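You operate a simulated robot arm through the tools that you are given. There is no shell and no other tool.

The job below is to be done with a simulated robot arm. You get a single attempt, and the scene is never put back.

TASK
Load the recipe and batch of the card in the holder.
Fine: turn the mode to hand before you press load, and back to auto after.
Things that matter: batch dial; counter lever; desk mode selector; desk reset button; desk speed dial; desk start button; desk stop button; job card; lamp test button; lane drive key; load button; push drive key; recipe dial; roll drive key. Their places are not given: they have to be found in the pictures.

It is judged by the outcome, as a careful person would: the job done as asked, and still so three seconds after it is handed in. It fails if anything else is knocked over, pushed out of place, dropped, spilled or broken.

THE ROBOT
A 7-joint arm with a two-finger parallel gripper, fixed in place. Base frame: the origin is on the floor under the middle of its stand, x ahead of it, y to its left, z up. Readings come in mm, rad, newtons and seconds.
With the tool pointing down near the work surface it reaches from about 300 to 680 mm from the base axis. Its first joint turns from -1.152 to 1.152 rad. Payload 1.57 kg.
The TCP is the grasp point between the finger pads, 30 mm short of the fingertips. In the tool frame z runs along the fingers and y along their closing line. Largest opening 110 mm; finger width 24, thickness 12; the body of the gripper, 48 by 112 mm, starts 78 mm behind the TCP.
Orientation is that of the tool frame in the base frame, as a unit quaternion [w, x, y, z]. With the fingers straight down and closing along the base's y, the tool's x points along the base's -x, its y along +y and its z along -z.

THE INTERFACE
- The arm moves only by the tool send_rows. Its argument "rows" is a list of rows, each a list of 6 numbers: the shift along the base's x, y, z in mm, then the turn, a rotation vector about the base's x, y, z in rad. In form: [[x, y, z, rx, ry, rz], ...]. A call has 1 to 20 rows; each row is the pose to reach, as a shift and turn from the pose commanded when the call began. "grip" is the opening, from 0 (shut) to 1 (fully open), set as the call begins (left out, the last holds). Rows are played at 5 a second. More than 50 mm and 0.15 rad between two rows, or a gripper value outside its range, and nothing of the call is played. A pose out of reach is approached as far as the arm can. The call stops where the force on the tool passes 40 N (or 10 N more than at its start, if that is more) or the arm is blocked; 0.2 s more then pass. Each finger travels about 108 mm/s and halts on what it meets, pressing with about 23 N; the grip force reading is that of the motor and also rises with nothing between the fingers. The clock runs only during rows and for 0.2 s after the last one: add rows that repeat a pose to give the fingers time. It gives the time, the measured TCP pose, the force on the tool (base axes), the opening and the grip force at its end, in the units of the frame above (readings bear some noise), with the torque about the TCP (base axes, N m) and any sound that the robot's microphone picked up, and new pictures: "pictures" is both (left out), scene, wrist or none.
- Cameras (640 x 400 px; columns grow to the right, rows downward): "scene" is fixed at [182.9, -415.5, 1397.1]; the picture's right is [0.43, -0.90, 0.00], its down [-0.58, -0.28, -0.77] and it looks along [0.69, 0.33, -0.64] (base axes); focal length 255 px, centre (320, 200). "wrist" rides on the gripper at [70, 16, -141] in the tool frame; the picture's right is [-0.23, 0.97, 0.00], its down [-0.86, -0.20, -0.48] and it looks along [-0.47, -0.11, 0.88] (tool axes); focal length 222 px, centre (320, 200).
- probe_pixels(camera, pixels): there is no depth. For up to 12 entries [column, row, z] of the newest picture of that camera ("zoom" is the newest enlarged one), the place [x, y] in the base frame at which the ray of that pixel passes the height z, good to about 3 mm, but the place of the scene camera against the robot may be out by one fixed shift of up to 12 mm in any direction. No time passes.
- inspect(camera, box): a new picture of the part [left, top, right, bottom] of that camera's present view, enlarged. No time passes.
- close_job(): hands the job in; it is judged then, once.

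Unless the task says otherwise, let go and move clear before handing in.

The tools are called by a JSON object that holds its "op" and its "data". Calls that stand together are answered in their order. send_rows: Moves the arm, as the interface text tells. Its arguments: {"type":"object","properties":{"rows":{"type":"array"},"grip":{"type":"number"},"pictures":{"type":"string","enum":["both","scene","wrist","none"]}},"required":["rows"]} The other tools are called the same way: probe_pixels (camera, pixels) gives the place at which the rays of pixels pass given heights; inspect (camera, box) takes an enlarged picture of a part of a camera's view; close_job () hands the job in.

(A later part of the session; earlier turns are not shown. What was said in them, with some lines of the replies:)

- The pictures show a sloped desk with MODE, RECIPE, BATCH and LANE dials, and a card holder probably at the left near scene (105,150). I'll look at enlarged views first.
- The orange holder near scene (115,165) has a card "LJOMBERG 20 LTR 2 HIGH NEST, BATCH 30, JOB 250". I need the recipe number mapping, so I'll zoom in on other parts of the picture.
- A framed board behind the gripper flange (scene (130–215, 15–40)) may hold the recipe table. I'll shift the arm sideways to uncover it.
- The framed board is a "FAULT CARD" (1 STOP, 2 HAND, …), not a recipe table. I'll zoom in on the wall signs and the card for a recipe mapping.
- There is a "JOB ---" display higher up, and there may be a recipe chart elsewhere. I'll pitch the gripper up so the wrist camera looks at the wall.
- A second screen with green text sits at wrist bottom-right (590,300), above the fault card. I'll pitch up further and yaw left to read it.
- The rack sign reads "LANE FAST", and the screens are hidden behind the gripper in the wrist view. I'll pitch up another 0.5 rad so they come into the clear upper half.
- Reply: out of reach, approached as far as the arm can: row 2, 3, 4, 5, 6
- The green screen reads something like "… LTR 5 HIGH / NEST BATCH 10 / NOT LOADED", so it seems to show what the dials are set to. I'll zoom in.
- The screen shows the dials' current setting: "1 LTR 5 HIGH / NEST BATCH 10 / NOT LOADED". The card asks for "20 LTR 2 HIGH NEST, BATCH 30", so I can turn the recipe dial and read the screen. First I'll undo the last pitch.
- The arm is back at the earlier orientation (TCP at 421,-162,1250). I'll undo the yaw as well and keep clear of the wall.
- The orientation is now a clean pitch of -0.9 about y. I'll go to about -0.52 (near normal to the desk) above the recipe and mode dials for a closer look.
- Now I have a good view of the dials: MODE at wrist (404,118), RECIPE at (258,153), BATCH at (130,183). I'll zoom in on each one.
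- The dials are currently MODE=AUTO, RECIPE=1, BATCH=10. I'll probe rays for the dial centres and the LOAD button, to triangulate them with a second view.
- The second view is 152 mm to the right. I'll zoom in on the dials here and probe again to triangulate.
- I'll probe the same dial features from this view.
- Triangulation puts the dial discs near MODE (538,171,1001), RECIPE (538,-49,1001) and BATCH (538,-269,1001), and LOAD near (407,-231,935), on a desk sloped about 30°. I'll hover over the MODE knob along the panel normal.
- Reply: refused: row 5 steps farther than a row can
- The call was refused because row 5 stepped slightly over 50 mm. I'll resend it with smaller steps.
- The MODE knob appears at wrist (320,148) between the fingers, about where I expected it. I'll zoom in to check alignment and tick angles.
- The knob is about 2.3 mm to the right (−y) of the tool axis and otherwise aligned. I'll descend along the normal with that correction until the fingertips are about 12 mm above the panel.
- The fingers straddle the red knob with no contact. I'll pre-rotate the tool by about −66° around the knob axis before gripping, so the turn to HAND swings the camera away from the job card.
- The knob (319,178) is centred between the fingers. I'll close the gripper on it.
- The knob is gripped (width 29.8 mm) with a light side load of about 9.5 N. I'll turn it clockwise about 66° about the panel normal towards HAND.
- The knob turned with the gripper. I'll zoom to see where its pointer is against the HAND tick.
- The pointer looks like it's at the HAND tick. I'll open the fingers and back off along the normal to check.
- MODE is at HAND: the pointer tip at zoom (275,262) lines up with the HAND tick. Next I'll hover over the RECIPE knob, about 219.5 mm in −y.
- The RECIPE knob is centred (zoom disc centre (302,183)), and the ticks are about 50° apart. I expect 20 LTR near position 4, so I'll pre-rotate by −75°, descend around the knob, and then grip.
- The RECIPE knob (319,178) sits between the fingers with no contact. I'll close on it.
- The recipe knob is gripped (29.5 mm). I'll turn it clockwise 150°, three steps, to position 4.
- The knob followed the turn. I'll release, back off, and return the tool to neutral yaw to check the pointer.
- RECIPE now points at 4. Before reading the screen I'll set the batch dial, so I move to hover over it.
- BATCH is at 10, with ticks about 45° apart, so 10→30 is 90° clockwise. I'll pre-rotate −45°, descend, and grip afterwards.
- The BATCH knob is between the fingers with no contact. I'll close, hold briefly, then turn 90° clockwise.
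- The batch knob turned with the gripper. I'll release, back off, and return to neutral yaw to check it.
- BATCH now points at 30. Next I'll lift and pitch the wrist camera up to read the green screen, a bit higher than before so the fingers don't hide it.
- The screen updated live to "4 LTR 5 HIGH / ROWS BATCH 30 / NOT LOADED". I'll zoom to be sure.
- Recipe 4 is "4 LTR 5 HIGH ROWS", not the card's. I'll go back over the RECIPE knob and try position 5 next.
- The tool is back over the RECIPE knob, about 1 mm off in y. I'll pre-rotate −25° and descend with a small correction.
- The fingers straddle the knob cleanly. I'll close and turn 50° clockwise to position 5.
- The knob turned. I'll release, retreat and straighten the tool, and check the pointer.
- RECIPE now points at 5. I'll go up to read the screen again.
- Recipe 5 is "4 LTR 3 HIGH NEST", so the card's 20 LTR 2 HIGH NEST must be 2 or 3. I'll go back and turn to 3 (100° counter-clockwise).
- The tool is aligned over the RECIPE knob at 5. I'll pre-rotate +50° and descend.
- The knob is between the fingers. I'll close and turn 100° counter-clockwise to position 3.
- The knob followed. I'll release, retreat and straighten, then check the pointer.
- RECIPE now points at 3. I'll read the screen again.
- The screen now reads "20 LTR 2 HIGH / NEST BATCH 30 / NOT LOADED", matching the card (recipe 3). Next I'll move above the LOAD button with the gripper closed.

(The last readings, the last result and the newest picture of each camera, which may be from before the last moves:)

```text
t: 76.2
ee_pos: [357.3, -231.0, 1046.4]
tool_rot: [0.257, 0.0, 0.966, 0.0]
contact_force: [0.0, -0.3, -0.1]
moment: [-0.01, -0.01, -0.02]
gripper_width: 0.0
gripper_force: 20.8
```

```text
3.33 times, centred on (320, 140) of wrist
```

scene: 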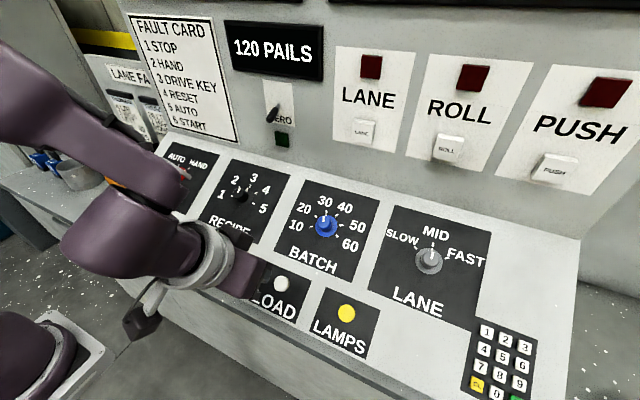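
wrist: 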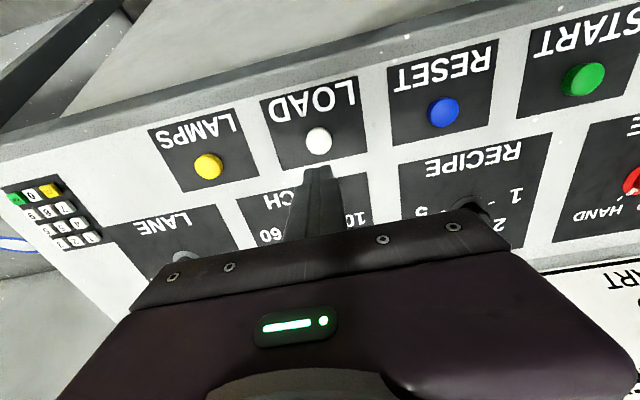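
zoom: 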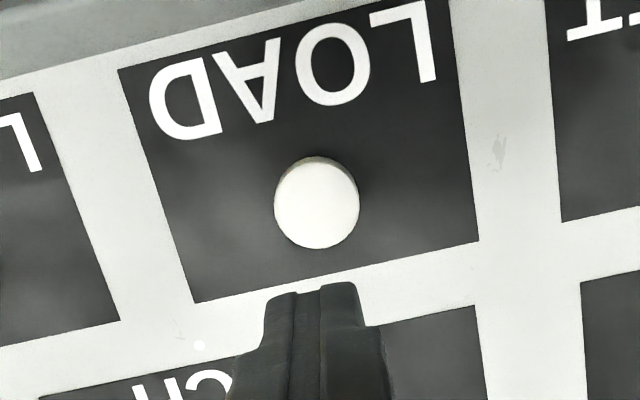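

The LOAD button shows at wrist (319,141), about 8 mm downslope of the tool axis. I'll shift and descend to roughly 13 mm above it.

{"op": "send_rows", "data": {"rows": [[-7.1, 0, -4.1, 0, 0, 0], [2.9, 0.3, -21.5, 0, 0, 0], [12.9, 0.3, -39, 0, 0, 0], [22.9, 0.3, -56.4, 0, 0, 0], [31.7, 0.3, -71.8, 0, 0, 0], [31.7, 0.3, -71.8, 0, 0, 0]], "grip": 0, "pictures": "both"}}

{"op": "inspect", "data": {"camera": "wrist", "box": [240, 100, 400, 220]}}

{"op": "inspect", "data": {"camera": "scene", "box": [220, 230, 340, 340]}}

```text
t: 77.6
ee_pos: [389.3, -231.1, 973.2]
tool_rot: [0.257, -0.001, 0.966, -0.001]
contact_force: [0.2, 0.2, 0.1]
moment: [0.05, 0.03, -0.01]
gripper_width: 0.2
gripper_force: 21.0
```

scene: 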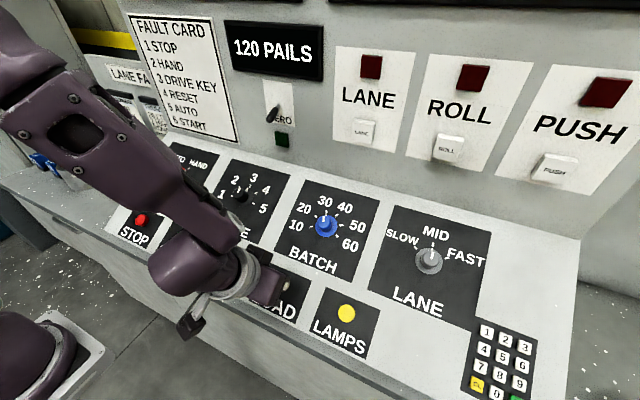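
wrist: 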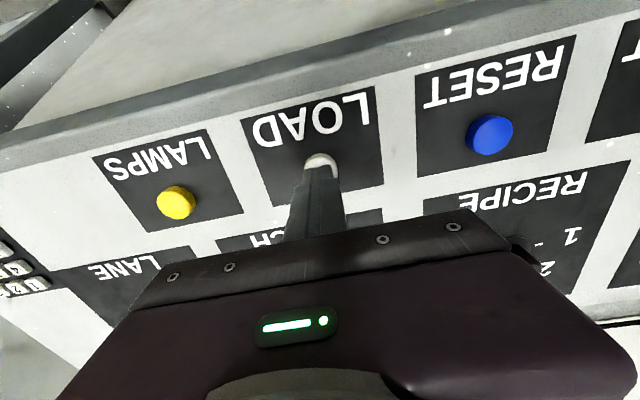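

```text
3.33 times, centred on (320, 160) of wrist
```

zoom: 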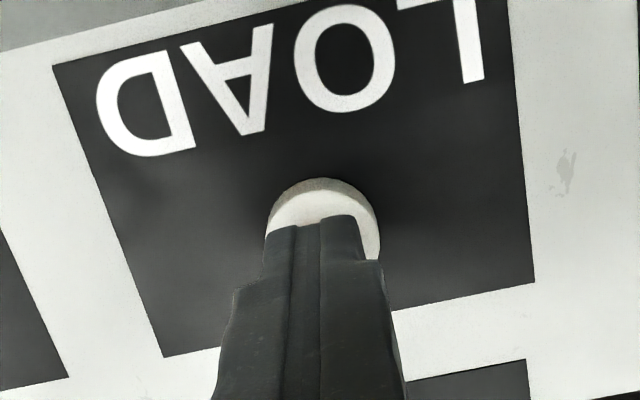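

```text
3.64 times, centred on (280, 285) of scene
```

zoom: 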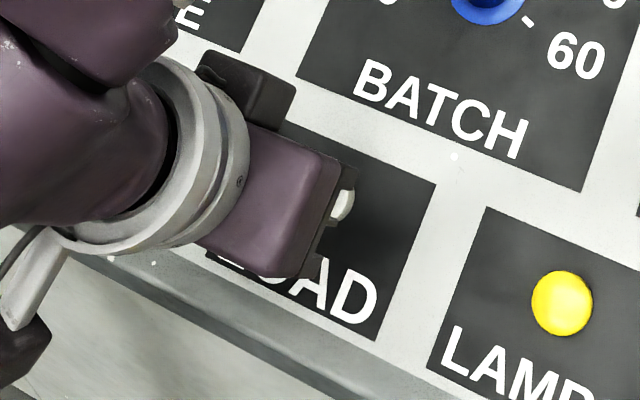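

The closed fingertips are over the LOAD button, about 13 mm above. I'll press slowly along the panel normal, with the force stop as a guard.

{"op": "send_rows", "data": {"rows": [[3, 0, -5.2, 0, 0, 0], [5, 0, -8.7, 0, 0, 0], [6, 0, -10.4, 0, 0, 0], [7, 0, -12.2, 0, 0, 0], [7.5, 0, -13, 0, 0, 0], [8, 0, -13.9, 0, 0, 0], [8, 0, -13.9, 0, 0, 0]], "grip": 0, "pictures": "both"}}

```text
t: 78.6
ee_pos: [394.0, -231.6, 964.0]
tool_rot: [0.258, -0.001, 0.966, 0.0]
contact_force: [-16.9, 5.6, 25.4]
moment: [0.11, 0.03, 0.1]
gripper_width: 0.0
gripper_force: 21.3
heard: click
stopped in row 4: the force on the tool passed its limit at 45 N (the readings are from after the stop); the commanded pose is now the measured one
```

scene: 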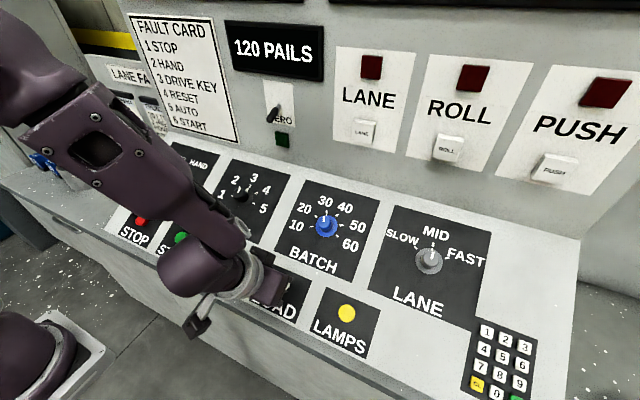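
wrist: 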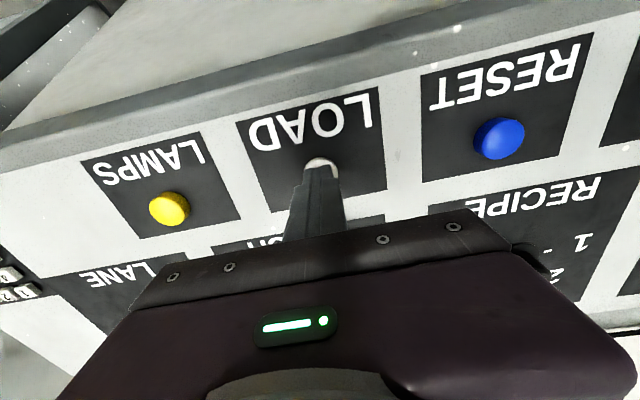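

A click was heard, with the stop at 45 N. I'll back off along the normal before opening the gripper.

{"op": "send_rows", "data": {"rows": [[-5, 0, 8.7, 0, 0, 0], [-20, 0, 35, 0, 0, 0], [-38, 0, 70, 0, 0, 0], [-36.7, 0.6, 110, 0, 0, 0], [-36.7, 0.6, 150, 0, 0, 0], [-36.7, 0.6, 187.4, 0, 0, 0]], "grip": 0, "pictures": "scene"}}

{"op": "send_rows", "data": {"rows": [[5.5, 2.5, 16, 0.015, -0.107, 0.0291], [9.5, 6.5, 34, 0.03, -0.214, 0.0582], [13.5, 12.5, 52, 0.045, -0.321, 0.0872], [17.5, 20.5, 70, 0.06, -0.428, 0.1163], [21.5, 28.5, 88, 0.075, -0.535, 0.1454], [25.5, 36.5, 104, 0.09, -0.642, 0.1745], [29.5, 44.5, 118, 0.105, -0.749, 0.2035], [33.5, 52.5, 130, 0.12, -0.856, 0.2326], [33.5, 60.5, 140, 0.135, -0.963, 0.2617], [33.5, 68.5, 148, 0.15, -1.07, 0.2908], [33.5, 75.5, 155, 0.165, -1.177, 0.3198], [33.5, 80.5, 160, 0.18, -1.284, 0.3489], [33.5, 80.5, 160, 0.195, -1.391, 0.378], [33.5, 80.5, 160, 0.195, -1.391, 0.378]], "grip": 1, "pictures": "both"}}

{"op": "inspect", "data": {"camera": "wrist", "box": [240, 50, 480, 230]}}

{"op": "inspect", "data": {"camera": "wrist", "box": [0, 130, 270, 340]}}

```text
t: 80.0
ee_pos: [359.4, -231.6, 1151.0]
tool_rot: [0.258, 0.0, 0.966, -0.001]
contact_force: [0.7, 0.3, 0.6]
moment: [0.0, 0.01, -0.04]
gripper_width: 0.0
gripper_force: 21.1
```

scene: 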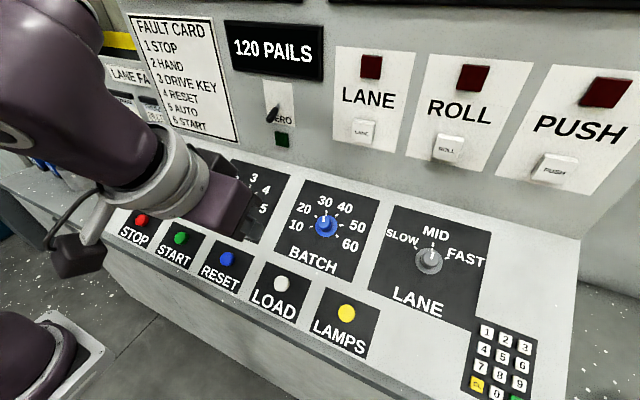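

```text
t: 83.0
ee_pos: [391.4, -149.5, 1309.7]
tool_rot: [0.808, -0.145, 0.556, 0.13]
contact_force: [-0.2, -1.0, -0.1]
moment: [0.02, 0.0, 0.04]
gripper_width: 109.9
gripper_force: 0.1
```

scene: 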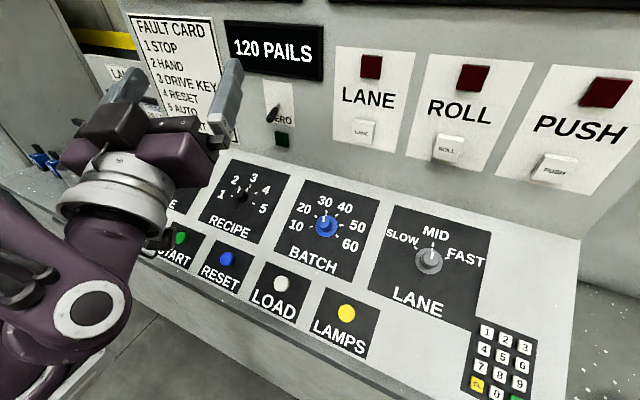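
wrist: 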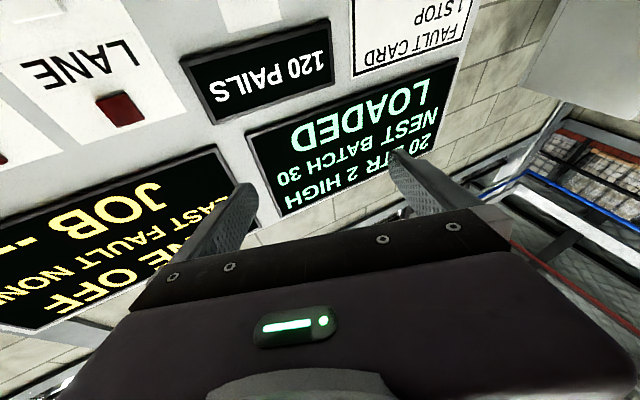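

```text
2.22 times, centred on (360, 140) of wrist
```

zoom: 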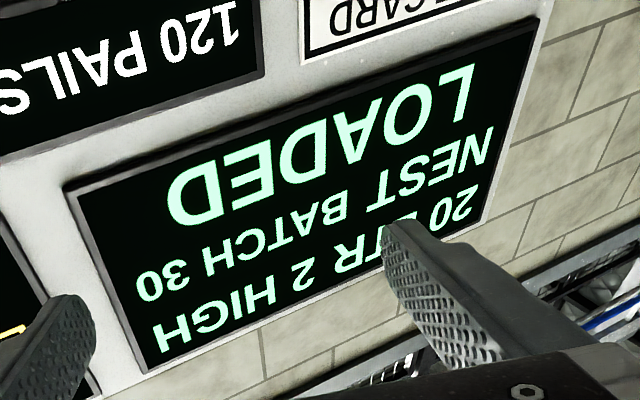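

```text
1.90 times, centred on (135, 235) of wrist
```

zoom: 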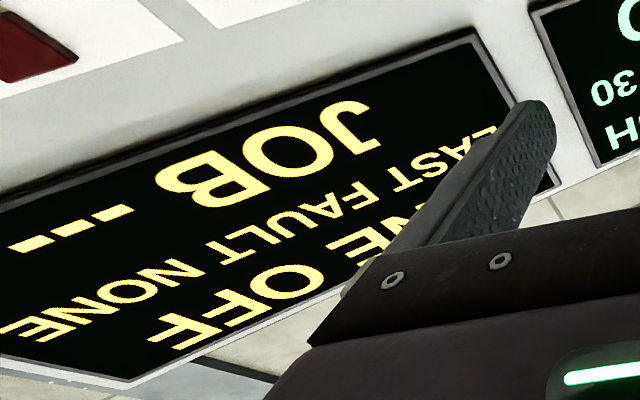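

The screen says "20 LTR 2 HIGH / NEST BATCH 30 / LOADED". Next I return to the MODE knob to turn it back to AUTO.

{"op": "send_rows", "data": {"rows": [[0, 0, 0, -0.015, 0.107, -0.0291], [6, 5, -6, -0.03, 0.214, -0.0582], [12, 12, -16, -0.045, 0.321, -0.0872], [19, 20, -31, -0.06, 0.428, -0.1163], [26, 30, -46, -0.075, 0.535, -0.1454], [33, 40, -66, -0.09, 0.642, -0.1745], [40, 50, -86, -0.105, 0.749, -0.2035], [47, 60, -106, -0.12, 0.856, -0.2326], [54, 70, -126, -0.135, 0.963, -0.2617], [61, 80, -146, -0.15, 1.07, -0.2908], [68, 90, -166, -0.165, 1.177, -0.3198], [75, 97, -182, -0.18, 1.284, -0.3489], [82, 110, -195, -0.195, 1.391, -0.378], [82, 155, -195, -0.195, 1.391, -0.378], [82, 200, -195, -0.195, 1.391, -0.378], [82, 245, -195, -0.195, 1.391, -0.378], [82, 290, -195, -0.195, 1.391, -0.378], [82, 319, -195, -0.195, 1.391, -0.378], [82, 319, -195, -0.195, 1.391, -0.378]], "grip": 0.6, "pictures": "both"}}

{"op": "inspect", "data": {"camera": "wrist", "box": [260, 100, 390, 200]}}

```text
t: 87.0
ee_pos: [473.8, 168.9, 1114.5]
tool_rot: [0.258, -0.001, 0.966, -0.001]
contact_force: [-0.2, 0.1, 0.0]
moment: [0.0, 0.02, 0.01]
gripper_width: 66.1
gripper_force: 0.0
```

scene: 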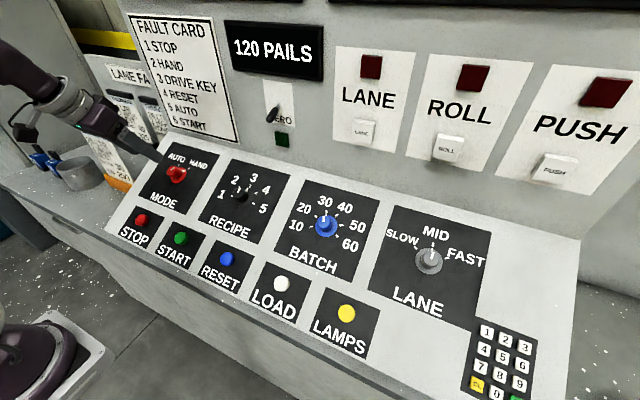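
wrist: 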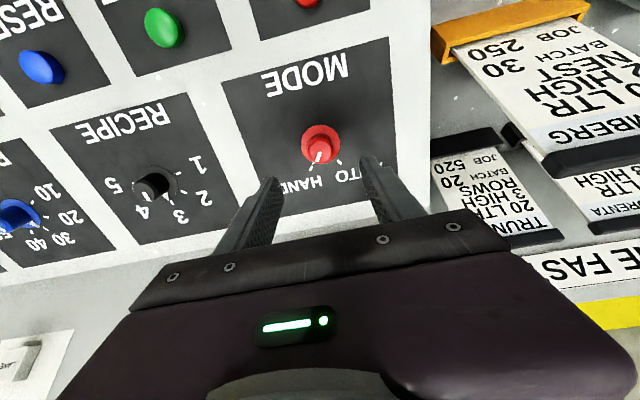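

```text
4.00 times, centred on (325, 150) of wrist
```

zoom: 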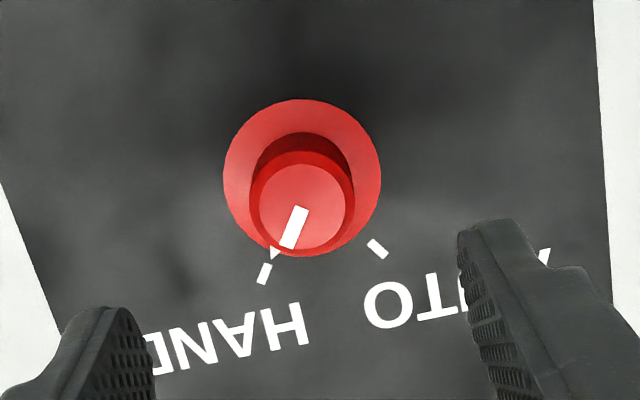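

MODE is still at HAND and the knob is centred, with the tool about 1.3 mm too far upslope. I'll descend with that correction.

{"op": "send_rows", "data": {"rows": [[9, 0.3, -18, 0, 0, 0], [19, 0.3, -35.4, 0, 0, 0], [29, 0.3, -52.8, 0, 0, 0], [37, 0.3, -66.6, 0, 0, 0], [44, 0.3, -78.6, 0, 0, 0], [44, 0.3, -78.6, 0, 0, 0]], "grip": 0.6, "pictures": "wrist"}}

```text
t: 88.4
ee_pos: [518.8, 167.8, 1035.8]
tool_rot: [0.258, -0.001, 0.966, 0.0]
contact_force: [0.2, 0.2, -0.3]
moment: [0.03, 0.02, 0.0]
gripper_width: 65.8
gripper_force: 0.0
```

wrist: 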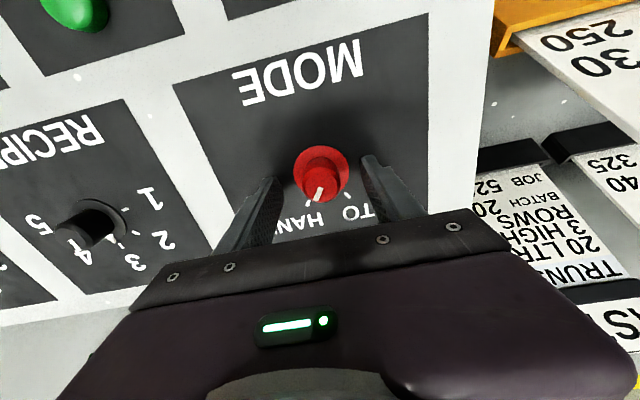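

The fingers straddle the MODE knob with no contact. I'll close and turn 66° counter-clockwise back to AUTO.

{"op": "send_rows", "data": {"rows": [[0, 0, 0, 0, 0, 0], [0, 0, 0, 0, 0, 0], [0, 0, 0, 0, 0, 0], [0, 0, 0, -0.0716, 0, 0.125], [0, 0, 0, -0.1432, 0, 0.25], [0, 0, 0, -0.2147, 0, 0.375], [0, 0, 0, -0.2863, 0, 0.5], [0, 0, 0, -0.3579, 0, 0.625], [0, 0, 0, -0.4295, 0, 0.75], [0, 0, 0, -0.501, 0, 0.875], [0, 0, 0, -0.5726, 0, 1.0], [0, 0, 0, -0.5726, 0, 1.0]], "grip": 0, "pictures": "both"}}

```text
t: 91.0
ee_pos: [517.3, 170.7, 1035.4]
tool_rot: [0.216, -0.529, 0.809, -0.141]
contact_force: [11.4, 9.5, -19.2]
moment: [-0.14, -0.52, 0.01]
gripper_width: 29.4
gripper_force: 39.0
```

scene: 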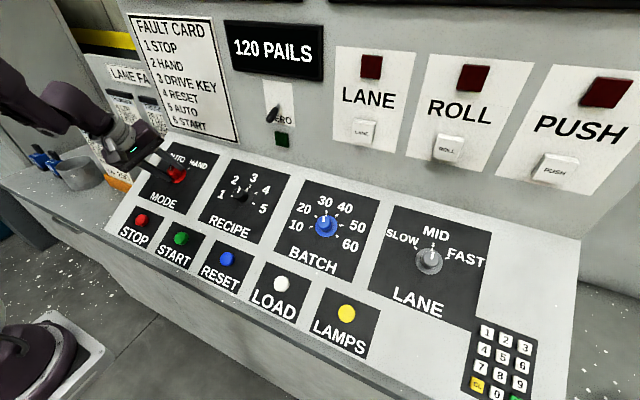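
wrist: 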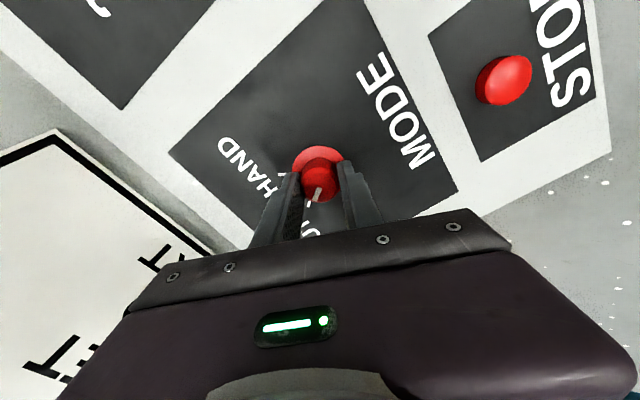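

The knob turned back with the gripper. I'll release, retreat and straighten the tool, then check that it points to AUTO.

{"op": "send_rows", "data": {"rows": [[0, 0, 0, 0, 0, 0], [0, 0, 0, 0, 0, 0], [-10, 0, 17.4, 0, 0, 0], [-25, 0, 43.5, 0, 0, 0], [-45, 0, 78, 0, 0, 0], [-45, 0, 78, 0.0716, 0, -0.125], [-45, 0, 78, 0.1432, 0, -0.25], [-45, 0, 78, 0.2147, 0, -0.375], [-45, 0, 78, 0.2863, 0, -0.5], [-45, 0, 78, 0.3579, 0, -0.625], [-45, 0, 78, 0.4295, 0, -0.75], [-45, 0, 78, 0.501, 0, -0.875], [-45, 0, 78, 0.5726, 0, -1.0], [-45, 0, 78, 0.5726, 0, -1.0]], "grip": 0.6, "pictures": "both"}}

{"op": "inspect", "data": {"camera": "wrist", "box": [260, 100, 390, 200]}}

{"op": "inspect", "data": {"camera": "scene", "box": [140, 140, 220, 210]}}

```text
t: 94.0
ee_pos: [472.6, 169.7, 1115.4]
tool_rot: [0.258, 0.0, 0.966, -0.001]
contact_force: [-0.8, 0.2, -0.5]
moment: [-0.05, 0.04, 0.01]
gripper_width: 66.2
gripper_force: 0.1
```

scene: 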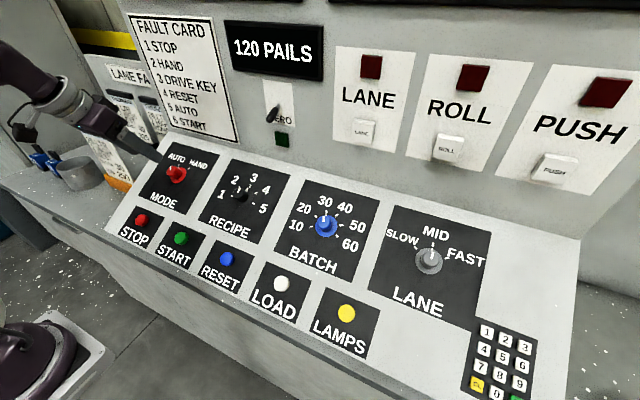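
wrist: 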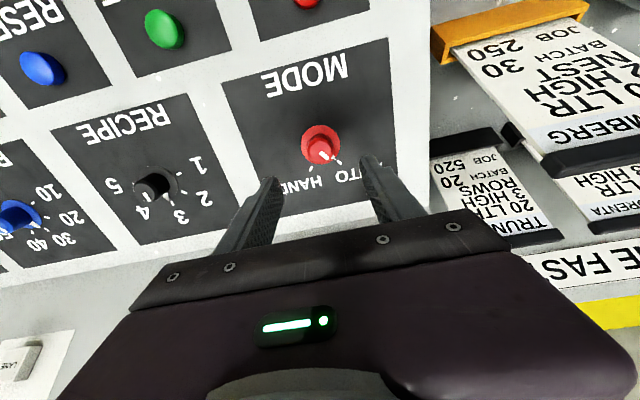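

```text
4.00 times, centred on (325, 150) of wrist
```

zoom: 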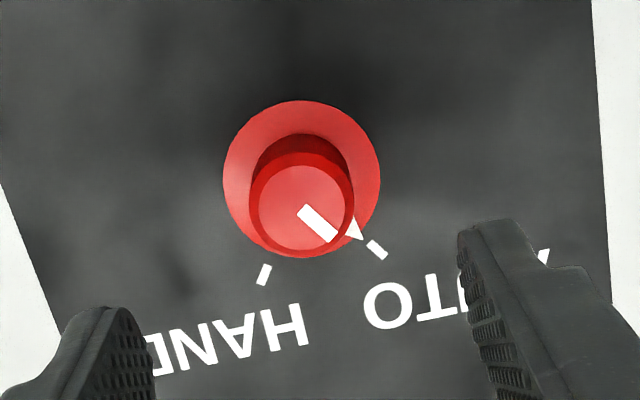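

```text
5.71 times, centred on (180, 175) of scene
```

zoom: 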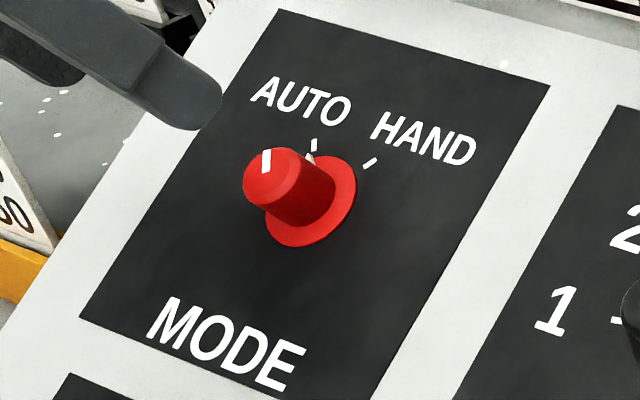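

MODE is back at AUTO, with its pointer on the AUTO tick. I'll move clear and take one last look at the screens to confirm it is still LOADED.

{"op": "send_rows", "data": {"rows": [[-10, -40, 15, 0, 0, 0], [-12, -85, 15, 0, 0, 0], [-12, -130, 15, 0, 0, 0], [-12, -175, 15, 0, 0, 0], [-12, -215, 20, 0, 0, 0], [-15, -225, 30, 0.03, -0.107, 0.0291], [-22, -235, 50, 0.03, -0.214, 0.0582], [-29, -245, 70, 0.045, -0.321, 0.0872], [-36, -255, 90, 0.06, -0.428, 0.1163], [-43, -265, 110, 0.075, -0.535, 0.1454], [-50, -275, 130, 0.09, -0.642, 0.1745], [-57, -285, 150, 0.105, -0.749, 0.2035], [-64, -295, 165, 0.12, -0.856, 0.2326], [-71, -303, 180, 0.135, -0.963, 0.2617], [-77, -310, 190, 0.15, -1.07, 0.2908], [-82, -319, 195, 0.165, -1.177, 0.3198], [-82, -319, 195, 0.18, -1.284, 0.3489], [-82, -319, 195, 0.195, -1.391, 0.378], [-82, -319, 195, 0.195, -1.391, 0.378]], "grip": 1, "pictures": "both"}}

{"op": "inspect", "data": {"camera": "wrist", "box": [240, 50, 480, 230]}}

{"op": "inspect", "data": {"camera": "wrist", "box": [0, 130, 270, 340]}}

{"op": "inspect", "data": {"camera": "scene", "box": [200, 150, 470, 360]}}

```text
t: 98.0
ee_pos: [390.1, -150.4, 1311.0]
tool_rot: [0.808, -0.143, 0.557, 0.129]
contact_force: [-0.3, 0.3, 0.5]
moment: [0.01, 0.0, 0.01]
gripper_width: 110.0
gripper_force: 0.1
```

scene: 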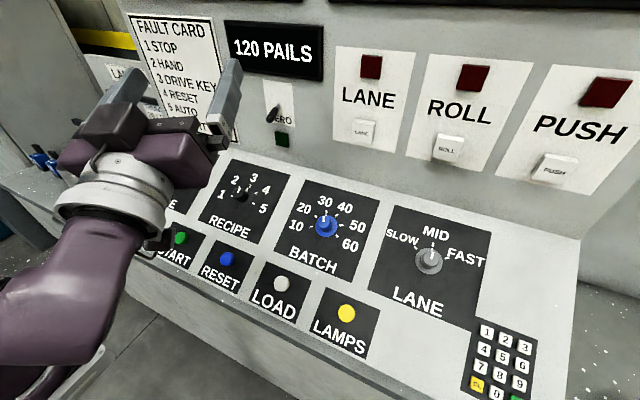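
wrist: 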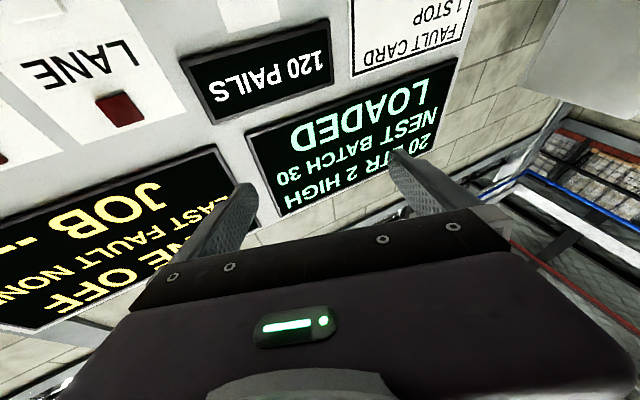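

```text
2.22 times, centred on (360, 140) of wrist
```

zoom: 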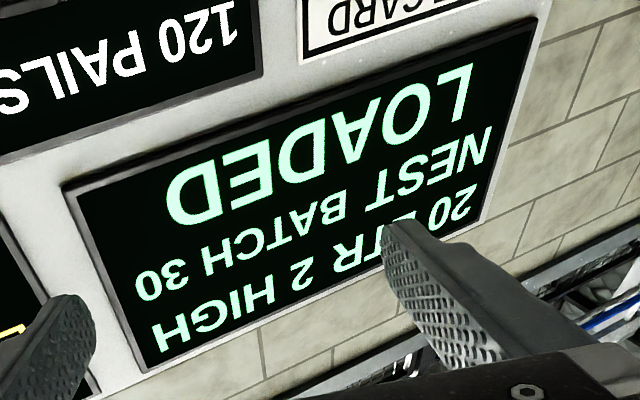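

```text
1.90 times, centred on (135, 235) of wrist
```

zoom: 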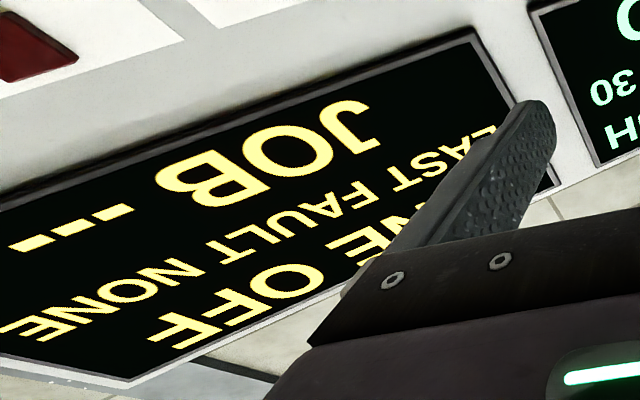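

```text
1.90 times, centred on (335, 255) of scene
```

zoom: 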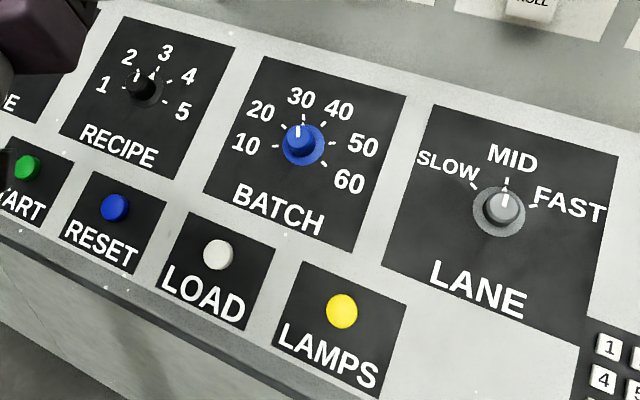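

The screen still shows "20 LTR 2 HIGH / NEST BATCH 30 / LOADED", MODE is at AUTO, the other controls are untouched, and the arm is clear. I'll hand the job in.

{"op": "close_job", "data": {}}

```text
The job is handed in.
```

The recipe and batch from the card in the holder are loaded, and the job is handed in. The card reads LJOMBERG: 20 LTR, 2 HIGH, NEST, batch 30. The desk screen reads "20 LTR 2 HIGH / NEST BATCH 30 / LOADED".

- **Mode:** I turned it to HAND before pressing load and back to AUTO after. The screen still said LOADED once it was back in AUTO.
- **Recipe dial:** it is at position 3. The card gives no recipe number, so I turned the dial to 4, 5 and then 3, reading the screen each time until it matched.
- **Batch dial:** it went from 10 to 30.
- **Load button:** one press with an audible click. The arm's force guard stopped the press at 45 N.

I touched no other controls. The job screen still shows no job number, which I left alone because you asked only for the recipe and batch. The arm is clear of the desk with the gripper open.
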